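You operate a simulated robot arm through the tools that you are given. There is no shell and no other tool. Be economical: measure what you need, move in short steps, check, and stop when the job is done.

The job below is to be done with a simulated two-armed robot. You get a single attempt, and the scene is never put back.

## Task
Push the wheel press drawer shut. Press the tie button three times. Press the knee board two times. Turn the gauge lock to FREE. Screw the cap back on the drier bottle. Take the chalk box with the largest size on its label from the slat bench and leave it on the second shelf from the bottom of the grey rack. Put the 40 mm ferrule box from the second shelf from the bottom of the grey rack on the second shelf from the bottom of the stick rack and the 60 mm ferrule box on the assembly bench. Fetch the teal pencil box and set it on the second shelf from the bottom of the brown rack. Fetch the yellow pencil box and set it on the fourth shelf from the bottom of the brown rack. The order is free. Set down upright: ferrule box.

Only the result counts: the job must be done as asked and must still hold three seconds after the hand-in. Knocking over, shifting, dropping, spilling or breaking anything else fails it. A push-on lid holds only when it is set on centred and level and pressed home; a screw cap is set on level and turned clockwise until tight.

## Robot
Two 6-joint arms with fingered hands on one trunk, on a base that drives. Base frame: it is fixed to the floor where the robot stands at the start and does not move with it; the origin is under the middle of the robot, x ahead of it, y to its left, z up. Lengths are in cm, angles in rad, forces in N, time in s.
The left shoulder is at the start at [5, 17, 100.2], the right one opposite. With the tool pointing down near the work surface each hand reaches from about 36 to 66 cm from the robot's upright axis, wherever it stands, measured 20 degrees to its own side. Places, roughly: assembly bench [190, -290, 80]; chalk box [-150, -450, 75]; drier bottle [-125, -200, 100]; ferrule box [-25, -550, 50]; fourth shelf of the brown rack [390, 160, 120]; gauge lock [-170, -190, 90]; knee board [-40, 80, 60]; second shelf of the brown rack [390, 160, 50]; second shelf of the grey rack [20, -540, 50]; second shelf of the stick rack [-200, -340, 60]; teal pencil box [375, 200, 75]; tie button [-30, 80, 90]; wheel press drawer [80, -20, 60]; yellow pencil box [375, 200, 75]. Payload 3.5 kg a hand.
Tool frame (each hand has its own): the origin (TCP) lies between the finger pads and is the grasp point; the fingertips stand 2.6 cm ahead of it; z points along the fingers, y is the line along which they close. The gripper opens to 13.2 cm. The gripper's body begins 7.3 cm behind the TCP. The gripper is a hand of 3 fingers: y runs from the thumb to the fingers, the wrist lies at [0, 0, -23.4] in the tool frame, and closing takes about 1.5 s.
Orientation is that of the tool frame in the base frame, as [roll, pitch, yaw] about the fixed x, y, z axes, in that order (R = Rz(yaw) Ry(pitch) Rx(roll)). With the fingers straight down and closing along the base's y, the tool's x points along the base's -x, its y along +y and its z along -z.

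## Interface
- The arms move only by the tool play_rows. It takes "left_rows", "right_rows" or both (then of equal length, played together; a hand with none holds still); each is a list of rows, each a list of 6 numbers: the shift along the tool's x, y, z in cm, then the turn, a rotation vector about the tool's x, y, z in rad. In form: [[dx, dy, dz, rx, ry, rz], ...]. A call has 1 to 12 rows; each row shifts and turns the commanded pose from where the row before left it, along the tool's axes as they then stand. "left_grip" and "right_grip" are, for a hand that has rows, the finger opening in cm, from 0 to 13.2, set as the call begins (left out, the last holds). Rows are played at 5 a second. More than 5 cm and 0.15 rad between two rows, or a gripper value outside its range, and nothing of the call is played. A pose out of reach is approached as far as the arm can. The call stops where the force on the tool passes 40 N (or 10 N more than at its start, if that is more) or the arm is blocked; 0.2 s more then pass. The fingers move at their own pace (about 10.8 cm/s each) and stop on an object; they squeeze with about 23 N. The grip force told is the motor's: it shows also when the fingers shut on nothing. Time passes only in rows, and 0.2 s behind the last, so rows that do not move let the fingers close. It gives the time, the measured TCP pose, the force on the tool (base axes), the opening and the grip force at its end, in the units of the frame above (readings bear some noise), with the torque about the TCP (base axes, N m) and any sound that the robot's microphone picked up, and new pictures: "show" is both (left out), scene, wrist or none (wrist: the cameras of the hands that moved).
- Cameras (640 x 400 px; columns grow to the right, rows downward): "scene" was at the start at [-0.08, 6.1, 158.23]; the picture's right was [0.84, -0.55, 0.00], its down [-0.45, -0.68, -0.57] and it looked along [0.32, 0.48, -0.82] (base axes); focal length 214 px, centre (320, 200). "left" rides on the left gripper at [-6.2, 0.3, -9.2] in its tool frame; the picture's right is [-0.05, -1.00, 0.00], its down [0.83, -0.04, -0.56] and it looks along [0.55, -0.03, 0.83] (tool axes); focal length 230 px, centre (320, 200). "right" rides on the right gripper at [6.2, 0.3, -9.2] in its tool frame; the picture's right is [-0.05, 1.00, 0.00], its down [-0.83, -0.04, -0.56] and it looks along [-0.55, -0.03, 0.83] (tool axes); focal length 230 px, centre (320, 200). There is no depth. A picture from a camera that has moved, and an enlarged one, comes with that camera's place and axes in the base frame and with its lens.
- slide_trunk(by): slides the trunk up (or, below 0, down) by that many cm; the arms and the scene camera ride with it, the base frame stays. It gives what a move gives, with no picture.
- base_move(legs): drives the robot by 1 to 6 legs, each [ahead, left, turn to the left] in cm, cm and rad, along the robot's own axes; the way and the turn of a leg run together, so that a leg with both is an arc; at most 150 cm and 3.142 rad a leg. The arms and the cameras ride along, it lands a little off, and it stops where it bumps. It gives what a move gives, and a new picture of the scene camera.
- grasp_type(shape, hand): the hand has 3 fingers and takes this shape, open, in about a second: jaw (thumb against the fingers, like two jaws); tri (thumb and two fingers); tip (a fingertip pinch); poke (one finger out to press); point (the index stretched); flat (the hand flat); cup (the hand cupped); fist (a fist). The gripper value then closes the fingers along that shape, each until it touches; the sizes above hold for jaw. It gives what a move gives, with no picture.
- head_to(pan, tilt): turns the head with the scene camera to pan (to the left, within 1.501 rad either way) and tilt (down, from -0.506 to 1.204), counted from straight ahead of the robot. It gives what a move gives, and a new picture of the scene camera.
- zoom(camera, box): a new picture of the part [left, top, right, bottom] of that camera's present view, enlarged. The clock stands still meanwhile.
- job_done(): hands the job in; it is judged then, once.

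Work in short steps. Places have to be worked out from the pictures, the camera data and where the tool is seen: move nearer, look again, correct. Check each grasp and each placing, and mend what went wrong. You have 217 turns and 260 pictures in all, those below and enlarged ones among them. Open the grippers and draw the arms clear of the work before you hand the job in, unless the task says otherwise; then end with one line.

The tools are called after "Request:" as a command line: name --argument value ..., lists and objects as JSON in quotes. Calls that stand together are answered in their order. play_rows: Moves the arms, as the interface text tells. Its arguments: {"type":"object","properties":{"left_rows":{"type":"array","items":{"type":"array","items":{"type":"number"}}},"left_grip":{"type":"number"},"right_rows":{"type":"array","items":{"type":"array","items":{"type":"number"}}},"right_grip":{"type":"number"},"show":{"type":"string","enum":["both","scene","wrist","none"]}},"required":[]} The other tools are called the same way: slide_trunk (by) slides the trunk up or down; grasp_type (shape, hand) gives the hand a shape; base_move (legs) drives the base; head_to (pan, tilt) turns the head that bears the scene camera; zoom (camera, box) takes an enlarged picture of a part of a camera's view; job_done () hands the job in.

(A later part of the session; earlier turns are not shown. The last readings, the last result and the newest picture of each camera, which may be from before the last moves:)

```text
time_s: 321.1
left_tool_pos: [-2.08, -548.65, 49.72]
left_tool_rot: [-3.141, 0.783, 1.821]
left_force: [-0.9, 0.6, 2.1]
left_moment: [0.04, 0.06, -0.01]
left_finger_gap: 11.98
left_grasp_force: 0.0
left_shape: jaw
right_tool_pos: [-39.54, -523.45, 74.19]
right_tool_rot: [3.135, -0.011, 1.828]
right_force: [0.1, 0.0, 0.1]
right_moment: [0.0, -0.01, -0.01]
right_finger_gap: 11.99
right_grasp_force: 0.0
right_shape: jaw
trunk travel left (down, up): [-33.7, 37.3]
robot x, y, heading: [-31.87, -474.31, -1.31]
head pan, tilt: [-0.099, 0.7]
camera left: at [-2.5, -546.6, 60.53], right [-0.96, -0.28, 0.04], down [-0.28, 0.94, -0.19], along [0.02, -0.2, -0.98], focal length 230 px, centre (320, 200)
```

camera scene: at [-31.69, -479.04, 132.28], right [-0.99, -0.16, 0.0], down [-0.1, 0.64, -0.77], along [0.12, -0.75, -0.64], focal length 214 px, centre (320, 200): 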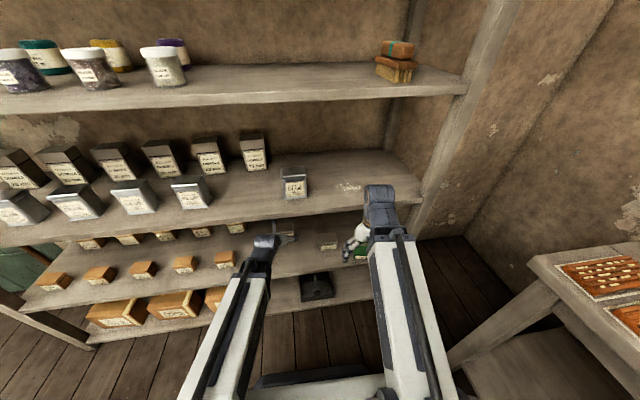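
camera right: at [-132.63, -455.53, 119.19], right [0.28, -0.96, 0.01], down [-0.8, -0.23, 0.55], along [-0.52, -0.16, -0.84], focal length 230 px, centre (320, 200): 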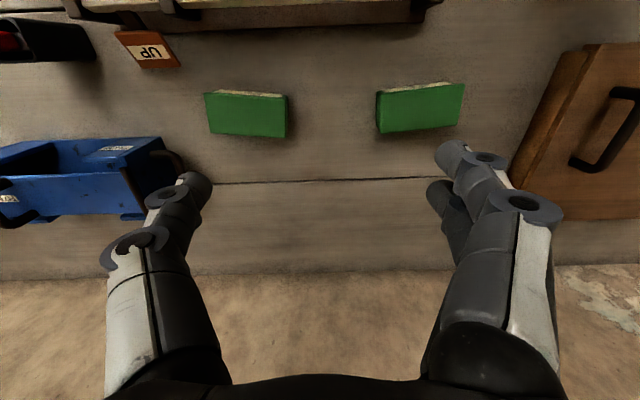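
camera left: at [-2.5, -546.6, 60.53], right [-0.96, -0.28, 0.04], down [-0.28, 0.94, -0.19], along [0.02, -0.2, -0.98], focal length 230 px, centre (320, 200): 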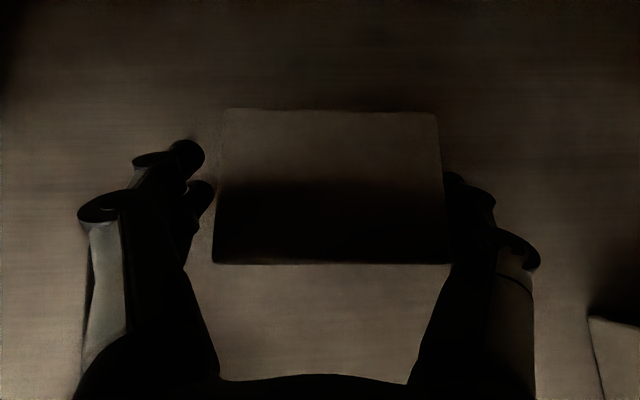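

Aligned. Close, lift and draw back.

Request:
play_rows --left_rows '[[0, 0, 0, 0, 0, 0], [0, 0, 0, 0, 0, 0], [0, 0, 0, 0, 0, 0], [0, 0, 0, 0, 0, 0], [0, 0, 0, 0, 0, 0], [-0.7, 0, -0.7, 0, 0, 0], [-1.9, 0, -1.9, 0, 0, 0], [-1.9, 0, -1.9, 0, 0, 0], [-1.9, 0, -1.9, 0, 0, 0]]' --left_grip 6 --show "wrist"

Request:
play_rows --left_rows '[[1.84, 0, -1.84, 0, 0, 0], [1.84, 0, -1.84, 0, 0, 0], [1.84, 0, -1.84, 0, 0, 0], [1.84, 0, -1.84, 0, 0, 0], [1.84, 0, -1.84, 0, 0, 0]]' --show "none"

Request:
base_move --legs '[[-60, 0, 0]]'

```text
time_s: 323.1
left_tool_pos: [-2.36, -548.81, 58.85]
left_tool_rot: [-3.141, 0.781, 1.82]
left_force: [0.1, -0.3, -3.7]
left_moment: [-0.01, -0.01, -0.01]
left_finger_gap: 8.0
left_grasp_force: 23.1
left_shape: jaw
right_tool_pos: [-39.5, -523.47, 74.06]
right_tool_rot: [3.135, -0.012, 1.829]
right_force: [0.1, 0.3, -0.6]
right_moment: [-0.02, -0.01, -0.04]
right_finger_gap: 11.98
right_grasp_force: 0.0
right_shape: jaw
trunk travel left (down, up): [-33.7, 37.3]
robot x, y, heading: [-31.73, -474.67, -1.308]
head pan, tilt: [-0.099, 0.7]
camera left: at [-2.47, -546.64, 69.57], right [-0.96, -0.28, 0.04], down [-0.28, 0.94, -0.19], along [0.02, -0.19, -0.98], focal length 230 px, centre (320, 200)
```

left: 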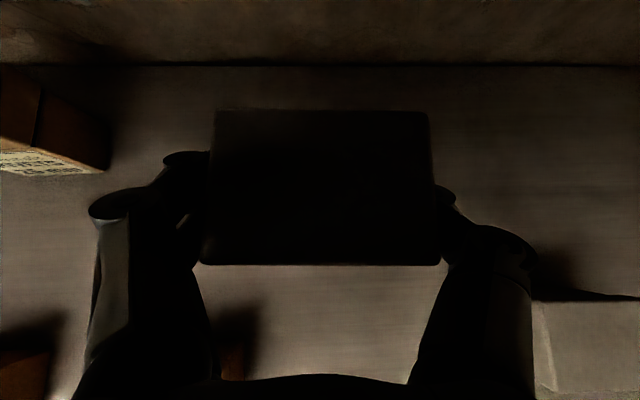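

```text
time_s: 324.3
left_tool_pos: [-5.61, -536.02, 58.96]
left_tool_rot: [3.14, 0.784, 1.821]
left_force: [0.6, -0.4, -3.4]
left_moment: [0.0, -0.01, -0.02]
left_finger_gap: 8.0
left_grasp_force: 23.1
left_shape: jaw
right_tool_pos: [-39.53, -523.38, 74.11]
right_tool_rot: [3.136, -0.01, 1.828]
right_force: [0.2, 0.2, 0.3]
right_moment: [0.01, -0.03, 0.0]
right_finger_gap: 12.0
right_grasp_force: 0.1
right_shape: jaw
trunk travel left (down, up): [-33.7, 37.3]
robot x, y, heading: [-31.54, -474.75, -1.309]
head pan, tilt: [-0.099, 0.7]
```

```text
time_s: 327.7
left_tool_pos: [-21.11, -478.72, 58.85]
left_tool_rot: [-3.141, 0.784, 1.821]
left_force: [-0.1, 0.3, -2.6]
left_moment: [-0.01, 0.0, 0.0]
left_finger_gap: 7.97
left_grasp_force: 23.4
left_shape: jaw
right_tool_pos: [-55.03, -465.98, 74.03]
right_tool_rot: [3.138, -0.01, 1.829]
right_force: [0.8, 0.7, -0.2]
right_moment: [-0.02, 0.01, 0.01]
right_finger_gap: 11.97
right_grasp_force: 0.1
right_shape: jaw
trunk travel left (down, up): [-33.7, 37.3]
robot x, y, heading: [-47.78, -416.8, -1.309]
head pan, tilt: [-0.099, 0.7]
camera scene: at [-47.17, -421.59, 132.28], right [-0.99, -0.16, 0.0], down [-0.1, 0.64, -0.76], along [0.12, -0.75, -0.64], focal length 214 px, centre (320, 200)
```

scene: 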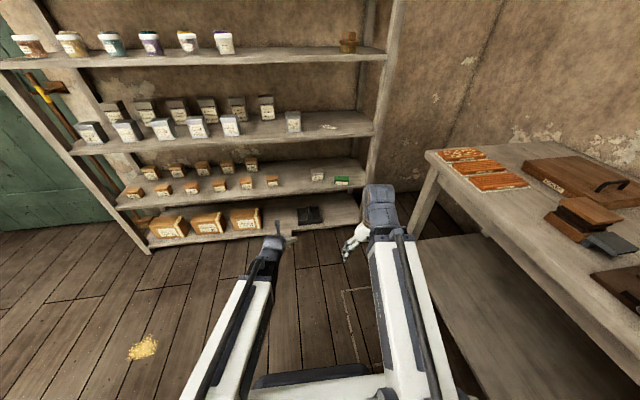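

Both done cleanly. I raise the trunk and look left toward the assembly bench.

Request:
slide_trunk --by 35

Request:
head_to --pan 1.5 --tilt 0.35

```text
time_s: 331.1
left_tool_pos: [-21.06, -478.6, 93.95]
left_tool_rot: [3.14, 0.784, 1.82]
left_force: [0.9, 0.1, -3.1]
left_moment: [0.01, -0.01, -0.02]
left_finger_gap: 8.0
left_grasp_force: 23.4
left_shape: jaw
right_tool_pos: [-55.02, -465.94, 109.01]
right_tool_rot: [3.136, -0.011, 1.831]
right_force: [1.2, 0.8, -0.9]
right_moment: [-0.01, -0.01, -0.01]
right_finger_gap: 11.98
right_grasp_force: 0.1
right_shape: jaw
trunk travel left (down, up): [-68.7, 2.3]
robot x, y, heading: [-47.58, -417.01, -1.304]
head pan, tilt: [-0.099, 0.7]
```

```text
time_s: 332.8
left_tool_pos: [-21.07, -478.7, 93.86]
left_tool_rot: [3.141, 0.785, 1.818]
left_force: [0.0, -0.3, -2.4]
left_moment: [0.0, 0.01, 0.02]
left_finger_gap: 7.99
left_grasp_force: 23.4
left_shape: jaw
right_tool_pos: [-55.08, -465.98, 109.01]
right_tool_rot: [3.136, -0.012, 1.829]
right_force: [0.0, 0.3, 0.0]
right_moment: [0.0, 0.02, 0.01]
right_finger_gap: 11.97
right_grasp_force: 0.1
right_shape: jaw
trunk travel left (down, up): [-68.7, 2.3]
robot x, y, heading: [-47.63, -417.26, -1.307]
head pan, tilt: [1.499, 0.351]
camera scene: at [-39.41, -411.44, 170.42], right [0.19, -0.98, 0.0], down [-0.34, -0.07, -0.94], along [0.92, 0.18, -0.34], focal length 214 px, centre (320, 200)
```

scene: 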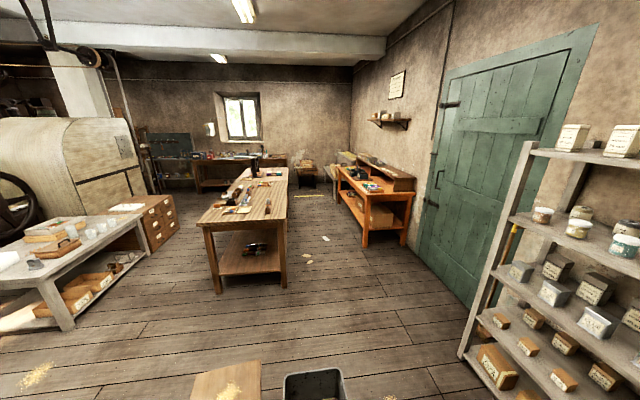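

Request:
zoom --camera "scene" --box '[180, 150, 310, 240]'

```text
4.44 times, centred on (245, 195) of scene
camera zoom: at [-39.41, -411.44, 170.42], right [0.19, -0.98, 0.0], down [-0.34, -0.07, -0.94], along [0.92, 0.18, -0.34], focal length 953 px, centre (653, 222)
```

zoom: 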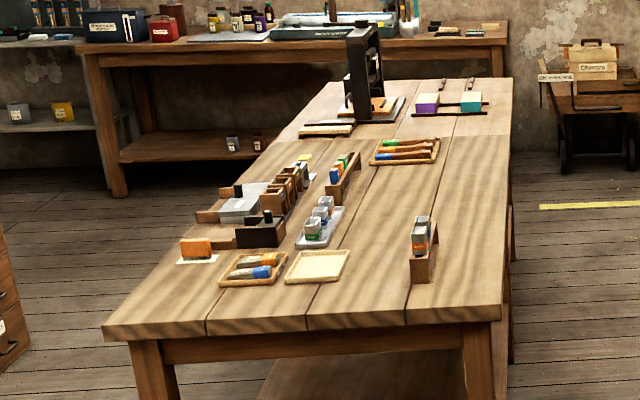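

Free spot at the bench's near-left corner, T≈(131,-268). I drive around the stool to it.

Request:
base_move --legs '[[-127, 36, 0], [0, 0, 1.613], [66, -10, 0], [15, -33, 0]]'

Request:
head_to --pan 0.1 --tilt 0.65

Request:
zoom --camera "left" --box '[0, 0, 640, 400]'

```text
time_s: 348.5
left_tool_pos: [105.2, -273.35, 93.9]
left_tool_rot: [3.14, 0.78, -2.841]
left_force: [-0.6, 0.1, -2.8]
left_moment: [0.02, 0.03, 0.04]
left_finger_gap: 7.99
left_grasp_force: 22.5
left_shape: jaw
right_tool_pos: [94.25, -307.97, 108.99]
right_tool_rot: [3.138, -0.01, -2.833]
right_force: [0.2, 0.2, -0.2]
right_moment: [0.02, 0.0, -0.01]
right_finger_gap: 11.96
right_grasp_force: 0.0
right_shape: jaw
trunk travel left (down, up): [-68.7, 2.3]
robot x, y, heading: [44.98, -302.85, 0.321]
head pan, tilt: [1.499, 0.351]
camera scene: at [39.04, -295.19, 170.42], right [0.97, 0.24, 0.0], down [0.08, -0.33, -0.94], along [-0.23, 0.91, -0.34], focal length 214 px, centre (320, 200)
```

scene: 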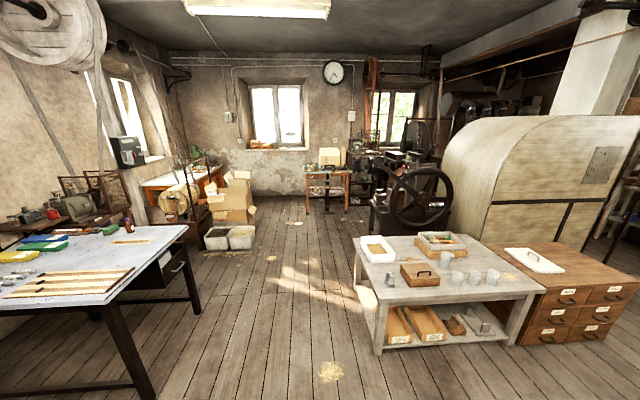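

```text
time_s: 350.0
left_tool_pos: [105.04, -273.36, 93.89]
left_tool_rot: [-3.14, 0.784, -2.839]
left_force: [0.6, -0.5, -3.0]
left_moment: [0.02, -0.01, -0.01]
left_finger_gap: 7.99
left_grasp_force: 22.7
left_shape: jaw
right_tool_pos: [94.26, -307.92, 109.06]
right_tool_rot: [3.136, -0.011, -2.832]
right_force: [0.2, -0.1, 0.0]
right_moment: [-0.03, -0.03, -0.02]
right_finger_gap: 11.96
right_grasp_force: 0.0
right_shape: jaw
trunk travel left (down, up): [-68.7, 2.3]
robot x, y, heading: [44.91, -303.34, 0.317]
head pan, tilt: [0.099, 0.649]
camera scene: at [49.17, -300.65, 167.71], right [0.4, -0.91, 0.0], down [-0.55, -0.24, -0.8], along [0.73, 0.32, -0.6], focal length 214 px, centre (320, 200)
```

scene: 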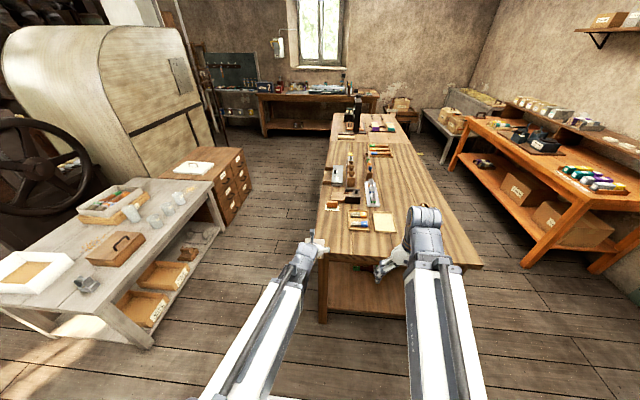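

```text
1.00 times, centred on (320, 200) of left (not enlarged: the box is as wide or as high as the picture)
camera zoom: at [103.02, -273.68, 104.69], right [0.33, -0.94, 0.04], down [-0.92, -0.33, -0.19], along [0.19, 0.03, -0.98], focal length 230 px, centre (320, 200)
```

zoom: 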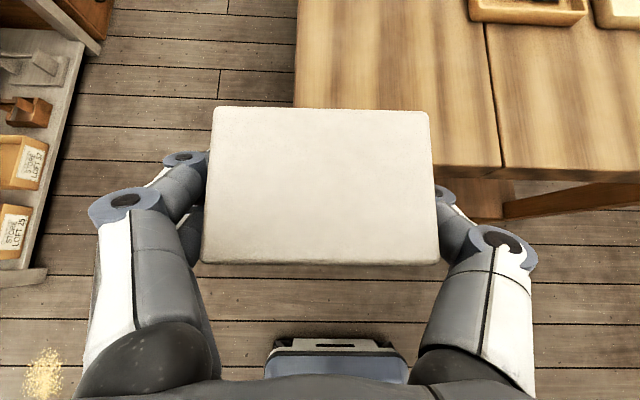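

Bench corner is clear; target T≈(122,-279.6). I drive the last bit and check.

Request:
base_move --legs '[[15, -11.2, 0]]'

Request:
play_rows --left_rows '[[1.41, 0, 1.41, 0, 0, 0], [1.41, 0, 1.41, 0, 0, 0], [1.41, 0, 1.41, 0, 0, 0]]' --show "wrist"

```text
time_s: 351.5
left_tool_pos: [122.96, -279.25, 93.75]
left_tool_rot: [3.141, 0.782, -2.84]
left_force: [0.5, -0.4, -3.6]
left_moment: [0.0, 0.01, 0.03]
left_finger_gap: 8.0
left_grasp_force: 23.0
left_shape: jaw
right_tool_pos: [112.02, -313.88, 109.18]
right_tool_rot: [3.136, -0.011, -2.829]
right_force: [-1.5, 0.2, -0.3]
right_moment: [-0.01, 0.03, 0.01]
right_finger_gap: 12.0
right_grasp_force: 0.0
right_shape: jaw
trunk travel left (down, up): [-68.7, 2.3]
robot x, y, heading: [62.85, -308.77, 0.315]
head pan, tilt: [0.099, 0.649]
camera scene: at [66.99, -306.63, 167.71], right [0.4, -0.91, 0.0], down [-0.55, -0.24, -0.8], along [0.73, 0.32, -0.61], focal length 214 px, centre (320, 200)
```

scene: 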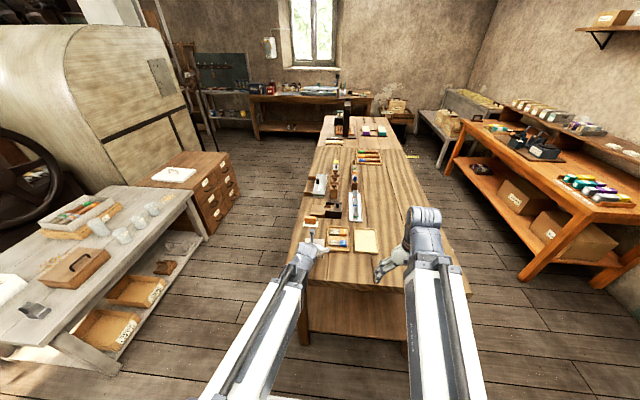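

```text
time_s: 352.3
left_tool_pos: [122.83, -279.34, 88.53]
left_tool_rot: [-3.138, 0.794, -2.838]
left_force: [-1.6, 1.0, 30.3]
left_moment: [0.31, -0.23, 0.04]
left_finger_gap: 7.98
left_grasp_force: 23.3
left_shape: jaw
right_tool_pos: [111.81, -313.84, 109.28]
right_tool_rot: [3.136, -0.008, -2.829]
right_force: [-0.4, -0.1, 0.9]
right_moment: [-0.01, 0.0, 0.01]
right_finger_gap: 11.98
right_grasp_force: 0.0
right_shape: jaw
trunk travel left (down, up): [-68.7, 2.3]
robot x, y, heading: [63.01, -308.91, 0.32]
head pan, tilt: [0.099, 0.649]
camera left: at [120.56, -279.71, 99.26], right [0.33, -0.94, 0.04], down [-0.92, -0.33, -0.2], along [0.2, 0.03, -0.98], focal length 230 px, centre (320, 200)
```

left: 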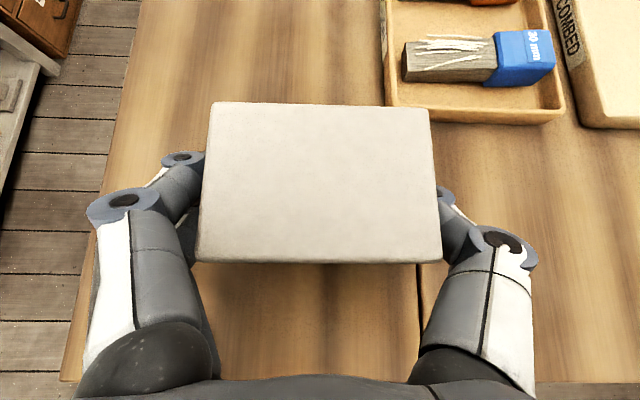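

Resting on the bench (z≈85). Ease off, open, lift.

Request:
play_rows --left_rows '[[-0.2, 0, -0.2, 0, 0, 0], [0, 0, 0, 0, 0, 0], [0, 0, 0, 0, 0, 0], [-0.7, 0, -0.7, 0, 0, 0], [-2.1, 0, -2.1, 0, 0, 0], [-2.8, 0, -2.8, 0, 0, 0], [-2.8, 0, -2.8, 0, 0, 0]]' --left_grip 10.5 --show "wrist"

Request:
zoom --camera "scene" --box '[260, 200, 400, 300]'

```text
time_s: 353.9
left_tool_pos: [122.81, -279.28, 100.14]
left_tool_rot: [3.141, 0.781, -2.84]
left_force: [-0.8, -0.6, 0.3]
left_moment: [0.0, -0.04, -0.02]
left_finger_gap: 10.49
left_grasp_force: 0.0
left_shape: jaw
right_tool_pos: [111.94, -313.83, 109.05]
right_tool_rot: [3.135, -0.012, -2.829]
right_force: [0.0, 0.0, 0.4]
right_moment: [0.0, -0.02, -0.02]
right_finger_gap: 11.95
right_grasp_force: 0.0
right_shape: jaw
trunk travel left (down, up): [-68.7, 2.3]
robot x, y, heading: [62.71, -309.02, 0.319]
head pan, tilt: [0.099, 0.649]
camera left: at [120.65, -279.61, 110.96], right [0.33, -0.94, 0.04], down [-0.92, -0.33, -0.19], along [0.19, 0.03, -0.98], focal length 230 px, centre (320, 200)
```

left: 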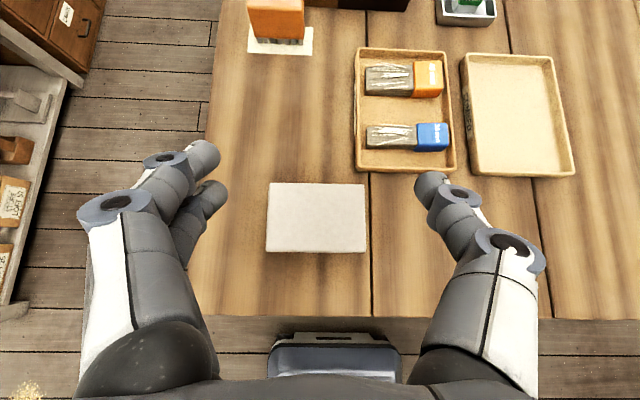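

```text
4.00 times, centred on (330, 250) of scene
camera zoom: at [66.82, -306.61, 167.71], right [0.4, -0.91, 0.0], down [-0.55, -0.24, -0.8], along [0.73, 0.32, -0.6], focal length 858 px, centre (280, 0)
```

zoom: 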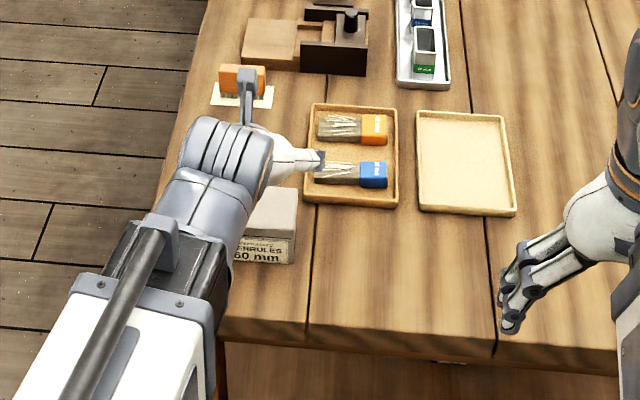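

The 60 mm ferrule box stands on the bench. Now the long drive toward the pencil boxes, first back through the corridor to near my starting place.

Request:
base_move --legs '[[-12, 15, 0], [-51.5, 73.5, 0], [0, 0, 1.25], [150, 0, 0], [62, 0, 0], [0, 0, -0.97]]'

```text
time_s: 375.8
left_tool_pos: [30.54, 19.59, 100.07]
left_tool_rot: [3.141, 0.785, -2.574]
left_force: [0.6, -0.2, 0.1]
left_moment: [0.0, -0.01, -0.02]
left_finger_gap: 10.47
left_grasp_force: 0.1
left_shape: jaw
right_tool_pos: [29.37, -16.7, 108.98]
right_tool_rot: [3.136, -0.011, -2.562]
right_force: [-0.1, 0.2, 0.0]
right_moment: [0.0, 0.02, 0.07]
right_finger_gap: 11.97
right_grasp_force: 0.0
right_shape: jaw
trunk travel left (down, up): [-68.7, 2.3]
robot x, y, heading: [-19.61, -24.88, 0.58]
head pan, tilt: [0.099, 0.649]
camera scene: at [-16.12, -21.55, 167.71], right [0.63, -0.78, 0.0], down [-0.47, -0.38, -0.8], along [0.62, 0.5, -0.6], focal length 214 px, centre (320, 200)
```

scene: 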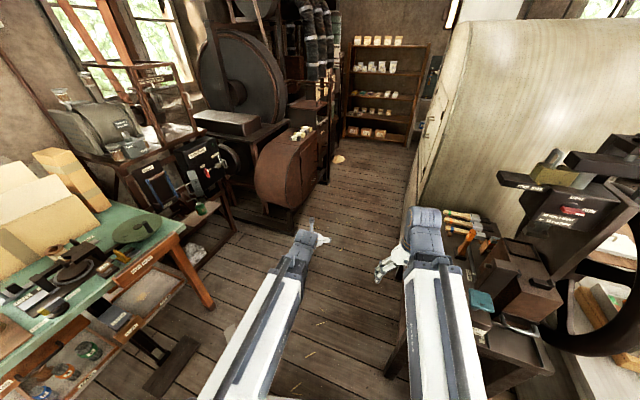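

The way ahead is the corridor between the brown machine and the white cabinet, toward the rack. I drive along its middle.

Request:
base_move --legs '[[0, 14, 0], [0, 0, -0.085], [148, 0, 0], [0, 0, -0.195], [110, 0, 0]]'

Request:
head_to --pan 0.2 --tilt 0.4

```text
time_s: 390.4
left_tool_pos: [265.92, 115.53, 100.16]
left_tool_rot: [-3.14, 0.78, -2.859]
left_force: [0.2, -0.3, -0.2]
left_moment: [0.0, 0.0, 0.0]
left_finger_gap: 10.48
left_grasp_force: 0.0
left_shape: jaw
right_tool_pos: [254.42, 81.21, 109.01]
right_tool_rot: [3.137, -0.011, -2.85]
right_force: [0.6, 0.4, 0.2]
right_moment: [0.02, -0.01, 0.0]
right_finger_gap: 11.99
right_grasp_force: 0.1
right_shape: jaw
trunk travel left (down, up): [-68.7, 2.3]
robot x, y, heading: [205.06, 86.9, 0.298]
head pan, tilt: [0.099, 0.649]
camera scene: at [209.44, 89.4, 167.71], right [0.39, -0.92, 0.0], down [-0.56, -0.23, -0.8], along [0.73, 0.31, -0.6], focal length 214 px, centre (320, 200)
```

scene: 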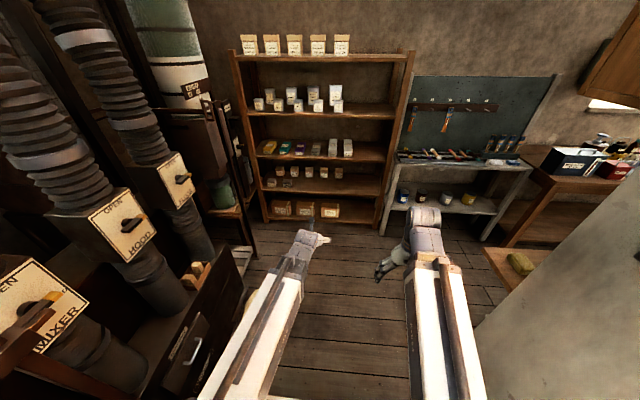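

```text
time_s: 391.1
left_tool_pos: [266.03, 115.51, 100.1]
left_tool_rot: [-3.141, 0.783, -2.86]
left_force: [1.2, 0.6, 0.1]
left_moment: [-0.01, -0.04, -0.02]
left_finger_gap: 10.47
left_grasp_force: 0.0
left_shape: jaw
right_tool_pos: [254.41, 81.27, 109.05]
right_tool_rot: [3.137, -0.011, -2.85]
right_force: [-0.1, 0.0, 0.2]
right_moment: [-0.05, 0.0, -0.04]
right_finger_gap: 11.97
right_grasp_force: 0.0
right_shape: jaw
trunk travel left (down, up): [-68.7, 2.3]
robot x, y, heading: [205.31, 87.11, 0.297]
head pan, tilt: [0.201, 0.4]
camera scene: at [209.54, 90.46, 169.96], right [0.48, -0.88, 0.0], down [-0.34, -0.19, -0.92], along [0.81, 0.44, -0.39], focal length 214 px, centre (320, 200)
```

scene: 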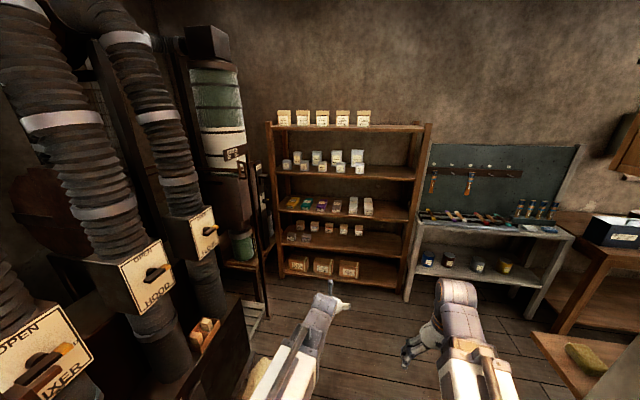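

Request:
zoom --camera "scene" --box '[264, 100, 436, 290]'

Request:
zoom --camera "scene" --box '[276, 190, 380, 250]'

```text
2.11 times, centred on (350, 195) of scene
camera zoom: at [209.54, 90.46, 169.96], right [0.48, -0.88, 0.0], down [-0.34, -0.19, -0.92], along [0.81, 0.44, -0.39], focal length 452 px, centre (257, 210)
```

zoom: 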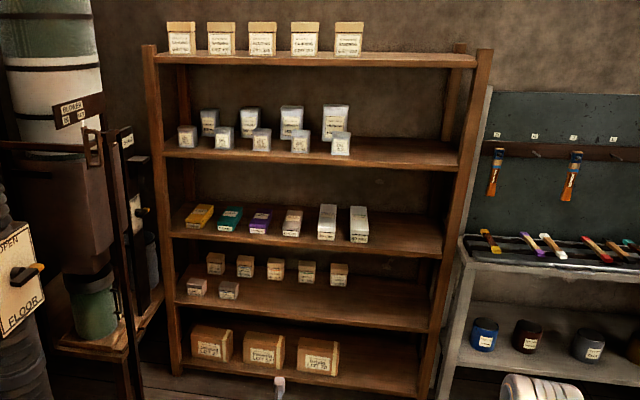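

```text
6.15 times, centred on (328, 220) of scene
camera zoom: at [209.54, 90.46, 169.96], right [0.48, -0.88, 0.0], down [-0.34, -0.19, -0.92], along [0.81, 0.44, -0.39], focal length 1320 px, centre (271, 77)
```

zoom: 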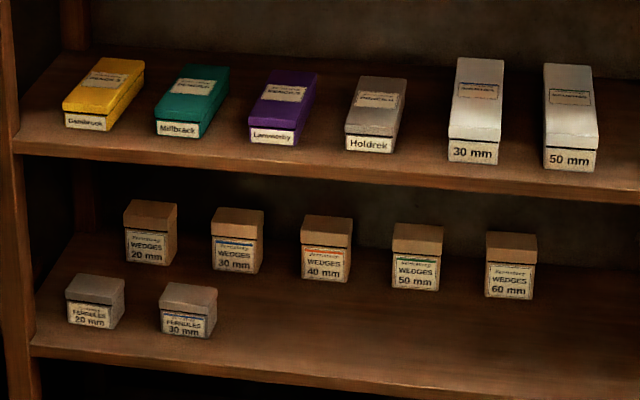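

The pencil boxes stand on shelf 3 (yellow ≈(386,220), teal ≈(389,204)). I drive up to the rack and lower the trunk for a wrist view.

Request:
slide_trunk --by -12

Request:
base_move --legs '[[108, 47, 0.03]]'

Request:
zoom --camera "left" --box '[0, 0, 640, 400]'

```text
time_s: 392.6
left_tool_pos: [265.91, 115.6, 88.26]
left_tool_rot: [-3.141, 0.784, -2.858]
left_force: [-0.3, 0.1, -0.7]
left_moment: [0.0, 0.04, -0.02]
left_finger_gap: 10.46
left_grasp_force: 0.0
left_shape: jaw
right_tool_pos: [254.4, 81.31, 97.04]
right_tool_rot: [3.137, -0.01, -2.851]
right_force: [0.6, 0.4, -0.4]
right_moment: [0.0, -0.02, 0.04]
right_finger_gap: 11.97
right_grasp_force: 0.0
right_shape: jaw
trunk travel left (down, up): [-56.7, 14.3]
robot x, y, heading: [205.01, 87.17, 0.299]
head pan, tilt: [0.201, 0.4]
```

```text
time_s: 398.0
left_tool_pos: [355.01, 186.82, 88.22]
left_tool_rot: [-3.133, 0.784, -2.845]
left_force: [0.0, 0.8, -0.4]
left_moment: [0.0, -0.03, -0.05]
left_finger_gap: 10.48
left_grasp_force: 0.0
left_shape: jaw
right_tool_pos: [344.0, 152.56, 97.23]
right_tool_rot: [-3.141, -0.008, -2.839]
right_force: [-0.7, 0.1, 0.0]
right_moment: [-0.04, 0.03, 0.0]
right_finger_gap: 12.01
right_grasp_force: 0.1
right_shape: jaw
trunk travel left (down, up): [-56.7, 14.3]
robot x, y, heading: [294.97, 157.53, 0.308]
head pan, tilt: [0.201, 0.4]
stopped in leg 1: the robot was blocked; the commanded pose is now the measured one
camera scene: at [299.87, 161.05, 158.02], right [0.49, -0.87, 0.0], down [-0.34, -0.19, -0.92], along [0.8, 0.45, -0.39], focal length 214 px, centre (320, 200)
```

scene: 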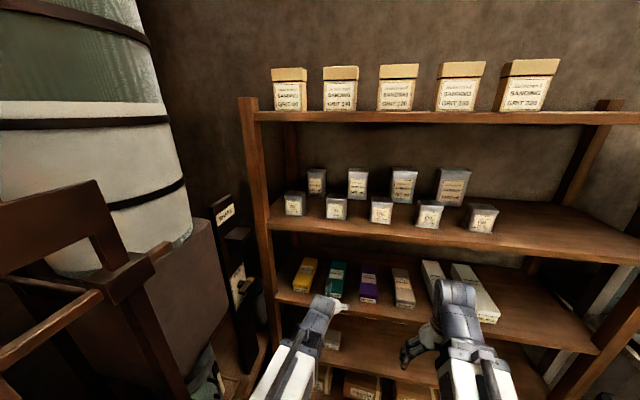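

```text
1.00 times, centred on (320, 200) of left (not enlarged: the box is as wide or as high as the picture)
camera zoom: at [352.98, 186.6, 98.97], right [0.32, -0.95, 0.04], down [-0.93, -0.33, -0.19], along [0.19, 0.02, -0.98], focal length 230 px, centre (320, 200)
```

zoom: 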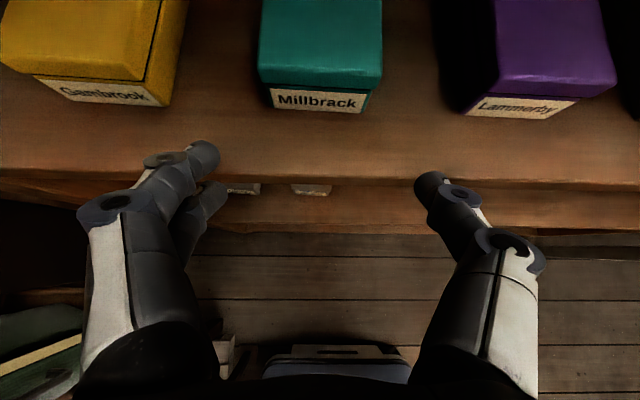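

Teal box: front at ≈(364,190), shelf z≈79, lid z≈85.5, width ≈8. I advance the left hand straddling it from above.

Request:
play_rows --left_rows '[[-1.2, 0, -1.2, 0, 0, 0], [-1.77, 0, 1.77, 0, 0, 0], [-1.77, 0, 1.77, 0, 0, 0], [-1.77, 0, 1.77, 0, 0, 0], [-1.77, 0, 1.77, 0, 0, 0], [-1.77, 0, 1.77, 0, 0, 0]]' --left_grip 10.6 --show "wrist"

```text
time_s: 399.4
left_tool_pos: [367.19, 190.01, 90.06]
left_tool_rot: [-3.139, 0.786, -2.849]
left_force: [0.0, -0.1, -0.1]
left_moment: [-0.02, 0.0, 0.01]
left_finger_gap: 10.57
left_grasp_force: 0.1
left_shape: jaw
right_tool_pos: [344.09, 152.15, 97.3]
right_tool_rot: [3.138, -0.006, -2.84]
right_force: [0.7, 0.3, -0.4]
right_moment: [-0.02, 0.0, 0.02]
right_finger_gap: 12.0
right_grasp_force: 0.1
right_shape: jaw
trunk travel left (down, up): [-56.7, 14.3]
robot x, y, heading: [295.26, 157.66, 0.309]
head pan, tilt: [0.201, 0.4]
camera left: at [365.02, 189.73, 100.85], right [0.32, -0.95, 0.04], down [-0.93, -0.32, -0.19], along [0.2, 0.03, -0.98], focal length 230 px, centre (320, 200)
```

left: 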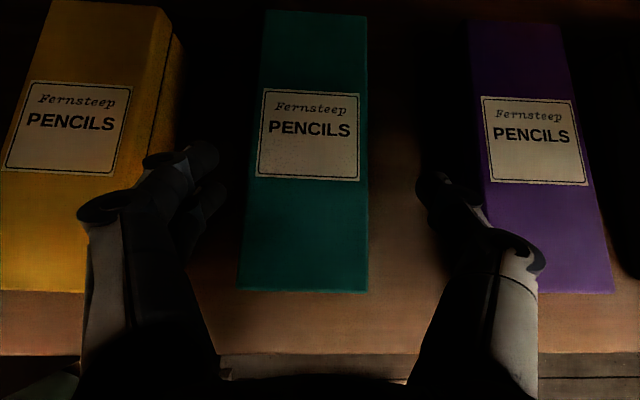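

The boxes are ~18 cm long. I advance 3 cm to its middle, then lower beside it.

Request:
play_rows --left_rows '[[-1.06, 0.25, 1.06, 0, 0, 0], [-1.06, 0.25, 1.06, 0, 0, 0], [1.4, 0, 1.4, 0, 0, 0], [1.4, 0, 1.4, 0, 0, 0], [1.0, 0, 1.0, 0, 0, 0], [0.5, 0, 0.5, 0, 0, 0], [0.4, 0, 0.4, 0, 0, 0]]' --show "wrist"

```text
time_s: 400.7
left_tool_pos: [370.03, 191.26, 85.7]
left_tool_rot: [3.135, 0.817, -2.867]
left_force: [-1.6, -3.9, 19.7]
left_moment: [1.25, 0.18, 0.1]
left_finger_gap: 10.51
left_grasp_force: 0.2
left_shape: jaw
right_tool_pos: [343.85, 151.85, 97.51]
right_tool_rot: [3.14, -0.004, -2.843]
right_force: [-0.3, 0.5, 0.0]
right_moment: [-0.02, -0.02, -0.01]
right_finger_gap: 11.98
right_grasp_force: 0.0
right_shape: jaw
trunk travel left (down, up): [-56.7, 14.3]
robot x, y, heading: [295.34, 157.72, 0.302]
head pan, tilt: [0.201, 0.4]
stopped in row 6 (left hand): the force on the tool passed its limit at 44 N (the readings are from after the stop); the commanded pose is now the measured one
camera left: at [367.66, 190.78, 96.55], right [0.31, -0.95, 0.03], down [-0.92, -0.31, -0.23], along [0.22, 0.04, -0.97], focal length 230 px, centre (320, 200)
```

left: 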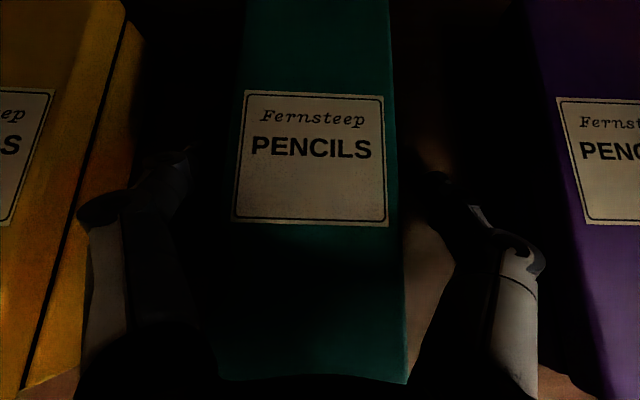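

The fingers touch the shelf (z≈83), so the box is flat. I ease up slightly and close.

Request:
play_rows --left_rows '[[-0.2, 0, -0.2, 0, -0.03, 0], [0, 0, 0, 0, 0, 0], [0, 0, 0, 0, 0, 0], [0, 0, 0, 0, 0, 0], [0, 0, 0, 0, 0, 0]]' --left_grip 5 --show "wrist"

```text
time_s: 401.9
left_tool_pos: [369.92, 191.41, 85.87]
left_tool_rot: [3.136, 0.841, -2.864]
left_force: [-0.8, 9.0, 23.0]
left_moment: [1.68, 0.28, -0.02]
left_finger_gap: 7.05
left_grasp_force: 23.3
left_shape: jaw
right_tool_pos: [344.07, 152.0, 97.61]
right_tool_rot: [3.136, -0.004, -2.844]
right_force: [-0.4, 0.5, 0.5]
right_moment: [-0.02, 0.0, 0.0]
right_finger_gap: 11.98
right_grasp_force: 0.1
right_shape: jaw
trunk travel left (down, up): [-56.7, 14.3]
robot x, y, heading: [295.46, 157.38, 0.303]
head pan, tilt: [0.201, 0.4]
camera left: at [367.24, 190.85, 96.51], right [0.31, -0.95, 0.03], down [-0.92, -0.31, -0.25], along [0.25, 0.05, -0.97], focal length 230 px, centre (320, 200)
```

left: 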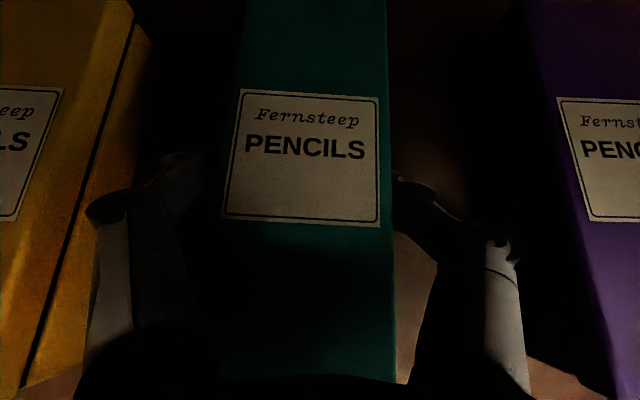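

Gripped at 7.05 cm. I lift 7 cm, draw back, and then reverse out.

Request:
play_rows --left_rows '[[-0.75, 0, -0.67, 0, 0, 0], [-1.5, 0, -1.33, 0, 0, 0], [-1.5, 0, -1.33, 0, 0, 0], [-1.5, 0, -1.33, 0, 0, 0], [2, 0, -2.24, 0, 0, 0], [2, 0, -2.24, 0, 0, 0], [2, 0, -2.24, 0, 0, 0], [2, 0, -2.24, 0, 0, 0]]' --show "wrist"

```text
time_s: 403.7
left_tool_pos: [358.52, 187.91, 92.71]
left_tool_rot: [3.136, 0.836, -2.863]
left_force: [-0.2, -0.8, -1.8]
left_moment: [-0.05, 0.02, 0.0]
left_finger_gap: 6.89
left_grasp_force: 23.7
left_shape: jaw
right_tool_pos: [344.15, 152.04, 97.47]
right_tool_rot: [3.14, -0.006, -2.843]
right_force: [-0.1, 0.4, -0.5]
right_moment: [0.01, 0.01, 0.01]
right_finger_gap: 11.99
right_grasp_force: 0.1
right_shape: jaw
trunk travel left (down, up): [-56.7, 14.3]
robot x, y, heading: [294.74, 157.45, 0.305]
head pan, tilt: [0.201, 0.4]
camera left: at [355.78, 187.4, 103.35], right [0.31, -0.95, 0.03], down [-0.92, -0.31, -0.25], along [0.24, 0.05, -0.97], focal length 230 px, centre (320, 200)
```

left: 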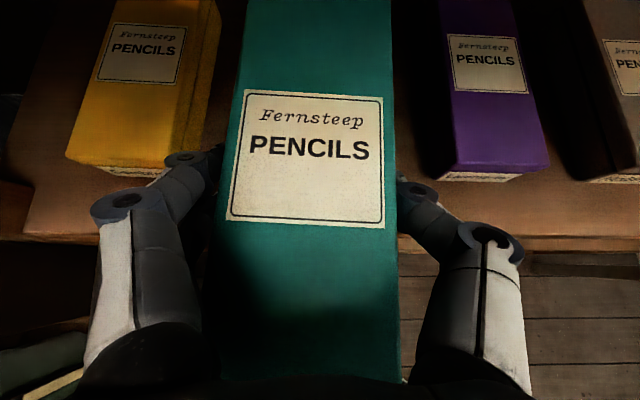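

Teal is held level. I back out, shift right 16 cm, and lower to shelf 2's height.

Request:
base_move --legs '[[-17, -16, 0]]'

Request:
slide_trunk --by -36

Request:
head_to --pan 0.15 --tilt 0.55

Request:
zoom --camera "left" --box '[0, 0, 640, 400]'

```text
time_s: 405.5
left_tool_pos: [346.93, 167.5, 92.63]
left_tool_rot: [3.137, 0.84, -2.861]
left_force: [-0.2, -1.0, -1.4]
left_moment: [-0.02, 0.04, -0.03]
left_finger_gap: 6.92
left_grasp_force: 22.8
left_shape: jaw
right_tool_pos: [332.22, 131.64, 97.43]
right_tool_rot: [3.14, -0.004, -2.841]
right_force: [0.2, -0.4, 0.8]
right_moment: [0.0, 0.01, -0.01]
right_finger_gap: 12.0
right_grasp_force: 0.2
right_shape: jaw
trunk travel left (down, up): [-56.7, 14.3]
robot x, y, heading: [283.57, 136.83, 0.306]
head pan, tilt: [0.201, 0.4]
camera scene: at [287.88, 140.24, 157.97], right [0.49, -0.87, 0.0], down [-0.34, -0.19, -0.92], along [0.81, 0.45, -0.39], focal length 214 px, centre (320, 200)
```

scene: 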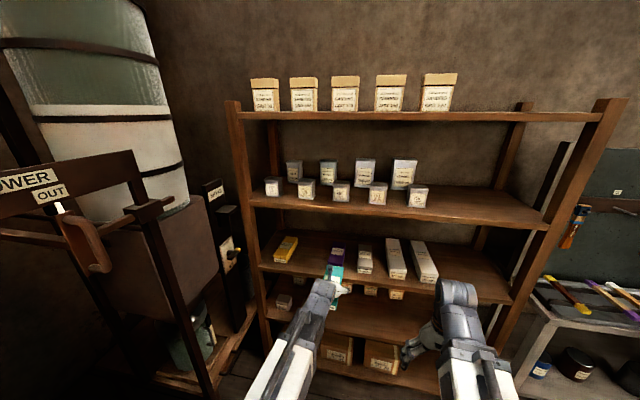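

```text
time_s: 409.0
left_tool_pos: [346.98, 167.56, 56.77]
left_tool_rot: [3.135, 0.84, -2.862]
left_force: [0.9, -0.1, -2.0]
left_moment: [0.0, -0.01, 0.02]
left_finger_gap: 6.9
left_grasp_force: 22.9
left_shape: jaw
right_tool_pos: [332.35, 131.56, 61.33]
right_tool_rot: [3.139, -0.006, -2.842]
right_force: [-0.4, -0.3, -0.6]
right_moment: [-0.03, -0.01, -0.04]
right_finger_gap: 11.99
right_grasp_force: 0.1
right_shape: jaw
trunk travel left (down, up): [-20.7, 50.3]
robot x, y, heading: [283.84, 137.3, 0.309]
head pan, tilt: [0.201, 0.4]
```

```text
time_s: 409.7
left_tool_pos: [347.09, 167.5, 56.67]
left_tool_rot: [3.136, 0.84, -2.86]
left_force: [-0.1, -0.1, -1.7]
left_moment: [-0.01, 0.01, 0.04]
left_finger_gap: 6.89
left_grasp_force: 23.2
left_shape: jaw
right_tool_pos: [332.22, 131.65, 61.35]
right_tool_rot: [3.141, -0.006, -2.842]
right_force: [-0.6, 0.4, 0.4]
right_moment: [-0.03, 0.03, 0.01]
right_finger_gap: 11.98
right_grasp_force: 0.0
right_shape: jaw
trunk travel left (down, up): [-20.7, 50.3]
robot x, y, heading: [283.65, 137.17, 0.304]
head pan, tilt: [0.15, 0.55]
camera scene: at [287.85, 139.74, 120.6], right [0.44, -0.9, 0.0], down [-0.47, -0.23, -0.85], along [0.77, 0.38, -0.52], focal length 214 px, centre (320, 200)
```

scene: 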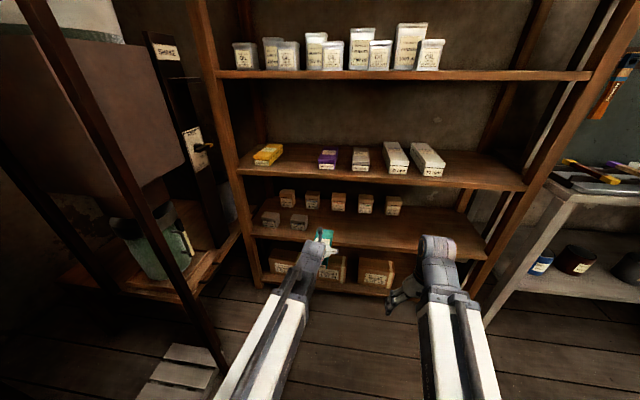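

```text
1.00 times, centred on (320, 200) of left (not enlarged: the box is as wide or as high as the picture)
camera zoom: at [344.25, 167.05, 67.31], right [0.31, -0.95, 0.04], down [-0.92, -0.31, -0.25], along [0.25, 0.04, -0.97], focal length 230 px, centre (320, 200)
```

zoom: 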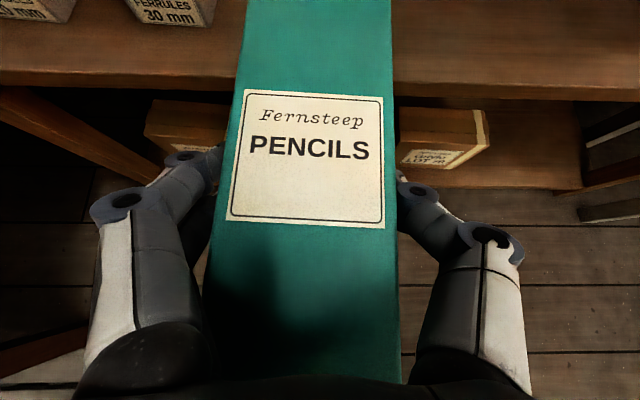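

Clear of the 30 mm ferrule box by ~4.5 cm. I drive in 17 cm, then extend the arm 11 cm and look.

Request:
base_move --legs '[[17, -1.5, 0]]'

Request:
play_rows --left_rows '[[-1.85, 0, 2.06, 0, 0, 0], [-1.85, 0, 2.06, 0, 0, 0], [-1.85, 0, 2.06, 0, 0, 0], [-1.85, 0, 2.06, 0, 0, 0]]' --show "wrist"

```text
time_s: 411.1
left_tool_pos: [363.64, 171.42, 56.59]
left_tool_rot: [3.137, 0.839, -2.859]
left_force: [-0.6, -1.2, -2.4]
left_moment: [-0.02, 0.03, -0.01]
left_finger_gap: 6.91
left_grasp_force: 22.7
left_shape: jaw
right_tool_pos: [349.0, 135.38, 61.51]
right_tool_rot: [-3.141, -0.004, -2.839]
right_force: [0.3, 0.2, -0.3]
right_moment: [-0.04, 0.01, -0.01]
right_finger_gap: 11.96
right_grasp_force: 0.1
right_shape: jaw
trunk travel left (down, up): [-20.7, 50.3]
robot x, y, heading: [300.61, 140.59, 0.309]
head pan, tilt: [0.15, 0.55]
camera scene: at [304.58, 143.49, 120.59], right [0.44, -0.9, 0.0], down [-0.47, -0.23, -0.85], along [0.76, 0.38, -0.52], focal length 214 px, centre (320, 200)
```

scene: 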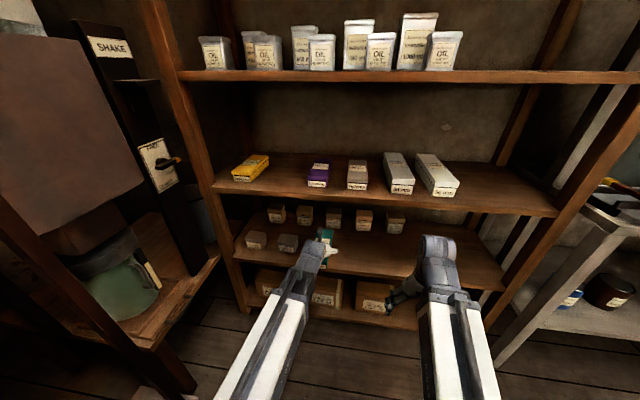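

```text
time_s: 412.1
left_tool_pos: [374.31, 174.35, 56.52]
left_tool_rot: [3.137, 0.838, -2.86]
left_force: [0.1, -0.6, -2.1]
left_moment: [-0.04, 0.02, 0.02]
left_finger_gap: 6.91
left_grasp_force: 22.9
left_shape: jaw
right_tool_pos: [349.0, 135.43, 61.5]
right_tool_rot: [3.139, -0.004, -2.84]
right_force: [0.1, -0.6, 0.8]
right_moment: [0.0, 0.03, -0.03]
right_finger_gap: 12.01
right_grasp_force: 0.1
right_shape: jaw
trunk travel left (down, up): [-20.7, 50.3]
robot x, y, heading: [300.13, 140.56, 0.304]
head pan, tilt: [0.15, 0.55]
camera left: at [371.63, 173.9, 67.2], right [0.32, -0.95, 0.04], down [-0.92, -0.31, -0.25], along [0.25, 0.04, -0.97], focal length 230 px, centre (320, 200)
```

left: 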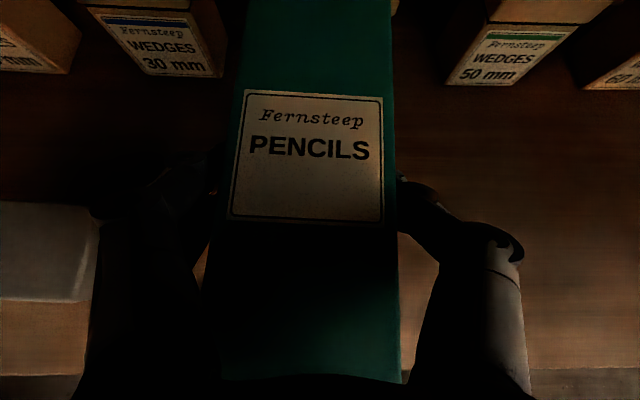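

The teal box fits between ferrules and wedges (tip ~5 cm short of them). I lower it.

Request:
play_rows --left_rows '[[1.49, 0, 1.33, 0, 0, 0], [1.49, 0, 1.33, 0, 0, 0], [1.49, 0, 1.33, 0, 0, 0], [0.6, 0, 0.53, 0, 0, 0], [0.37, 0, 0.33, 0, 0, 0], [0.37, 0, 0.33, 0, 0, 0], [0.37, 0, 0.33, 0, 0, 0], [0.3, 0, 0.27, 0, 0, 0], [0.3, 0, 0.27, 0, 0, 0], [0.3, 0, 0.27, 0, 0, 0]]' --show "none"

```text
time_s: 414.1
left_tool_pos: [374.49, 174.59, 48.84]
left_tool_rot: [3.13, 0.861, -2.868]
left_force: [-2.0, -0.8, 17.2]
left_moment: [0.99, 0.2, 0.13]
left_finger_gap: 6.83
left_grasp_force: 23.0
left_shape: jaw
right_tool_pos: [348.99, 135.35, 61.49]
right_tool_rot: [3.138, -0.004, -2.842]
right_force: [0.5, 0.3, 0.3]
right_moment: [0.0, 0.0, -0.01]
right_finger_gap: 11.99
right_grasp_force: 0.1
right_shape: jaw
trunk travel left (down, up): [-20.7, 50.3]
robot x, y, heading: [300.12, 140.75, 0.312]
head pan, tilt: [0.15, 0.55]
stopped in row 9 (left hand): the force on the tool passed its limit at 44 N (the readings are from after the stop); the commanded pose is now the measured one
```

Contact. Ease, open, lift and withdraw.

Request:
play_rows --left_rows '[[-0.15, 0, -0.13, 0, 0, 0], [0, 0, 0, 0, 0, 0], [0, 0, 0, 0, 0, 0], [-0.75, 0, -0.67, 0, 0, 0], [-1.5, 0, -1.33, 0, 0, 0], [-2.2, 0, -2, 0, 0, 0], [-2.2, 0, -2, 0, 0, 0]]' --left_grip 9.6 --show "wrist"

```text
time_s: 415.7
left_tool_pos: [374.38, 174.55, 57.52]
left_tool_rot: [3.133, 0.853, -2.865]
left_force: [0.0, 0.1, -0.6]
left_moment: [0.0, 0.02, 0.0]
left_finger_gap: 9.57
left_grasp_force: 0.1
left_shape: jaw
right_tool_pos: [349.14, 135.44, 61.58]
right_tool_rot: [3.14, -0.006, -2.84]
right_force: [0.2, 0.9, 0.2]
right_moment: [-0.01, -0.01, -0.05]
right_finger_gap: 11.99
right_grasp_force: 0.0
right_shape: jaw
trunk travel left (down, up): [-20.7, 50.3]
robot x, y, heading: [300.46, 140.78, 0.307]
head pan, tilt: [0.15, 0.55]
camera left: at [371.61, 174.01, 68.18], right [0.31, -0.95, 0.03], down [-0.91, -0.31, -0.26], along [0.26, 0.05, -0.97], focal length 230 px, centre (320, 200)
```

left: 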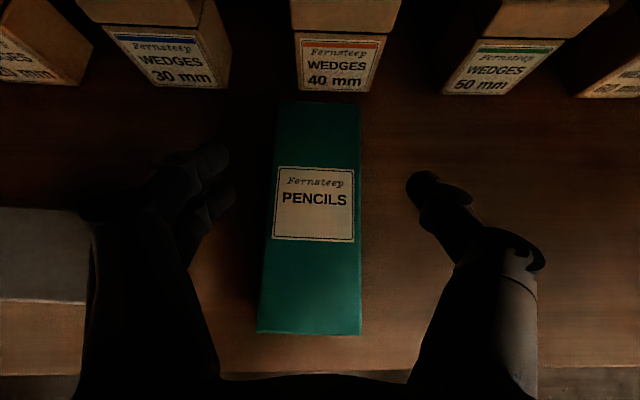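

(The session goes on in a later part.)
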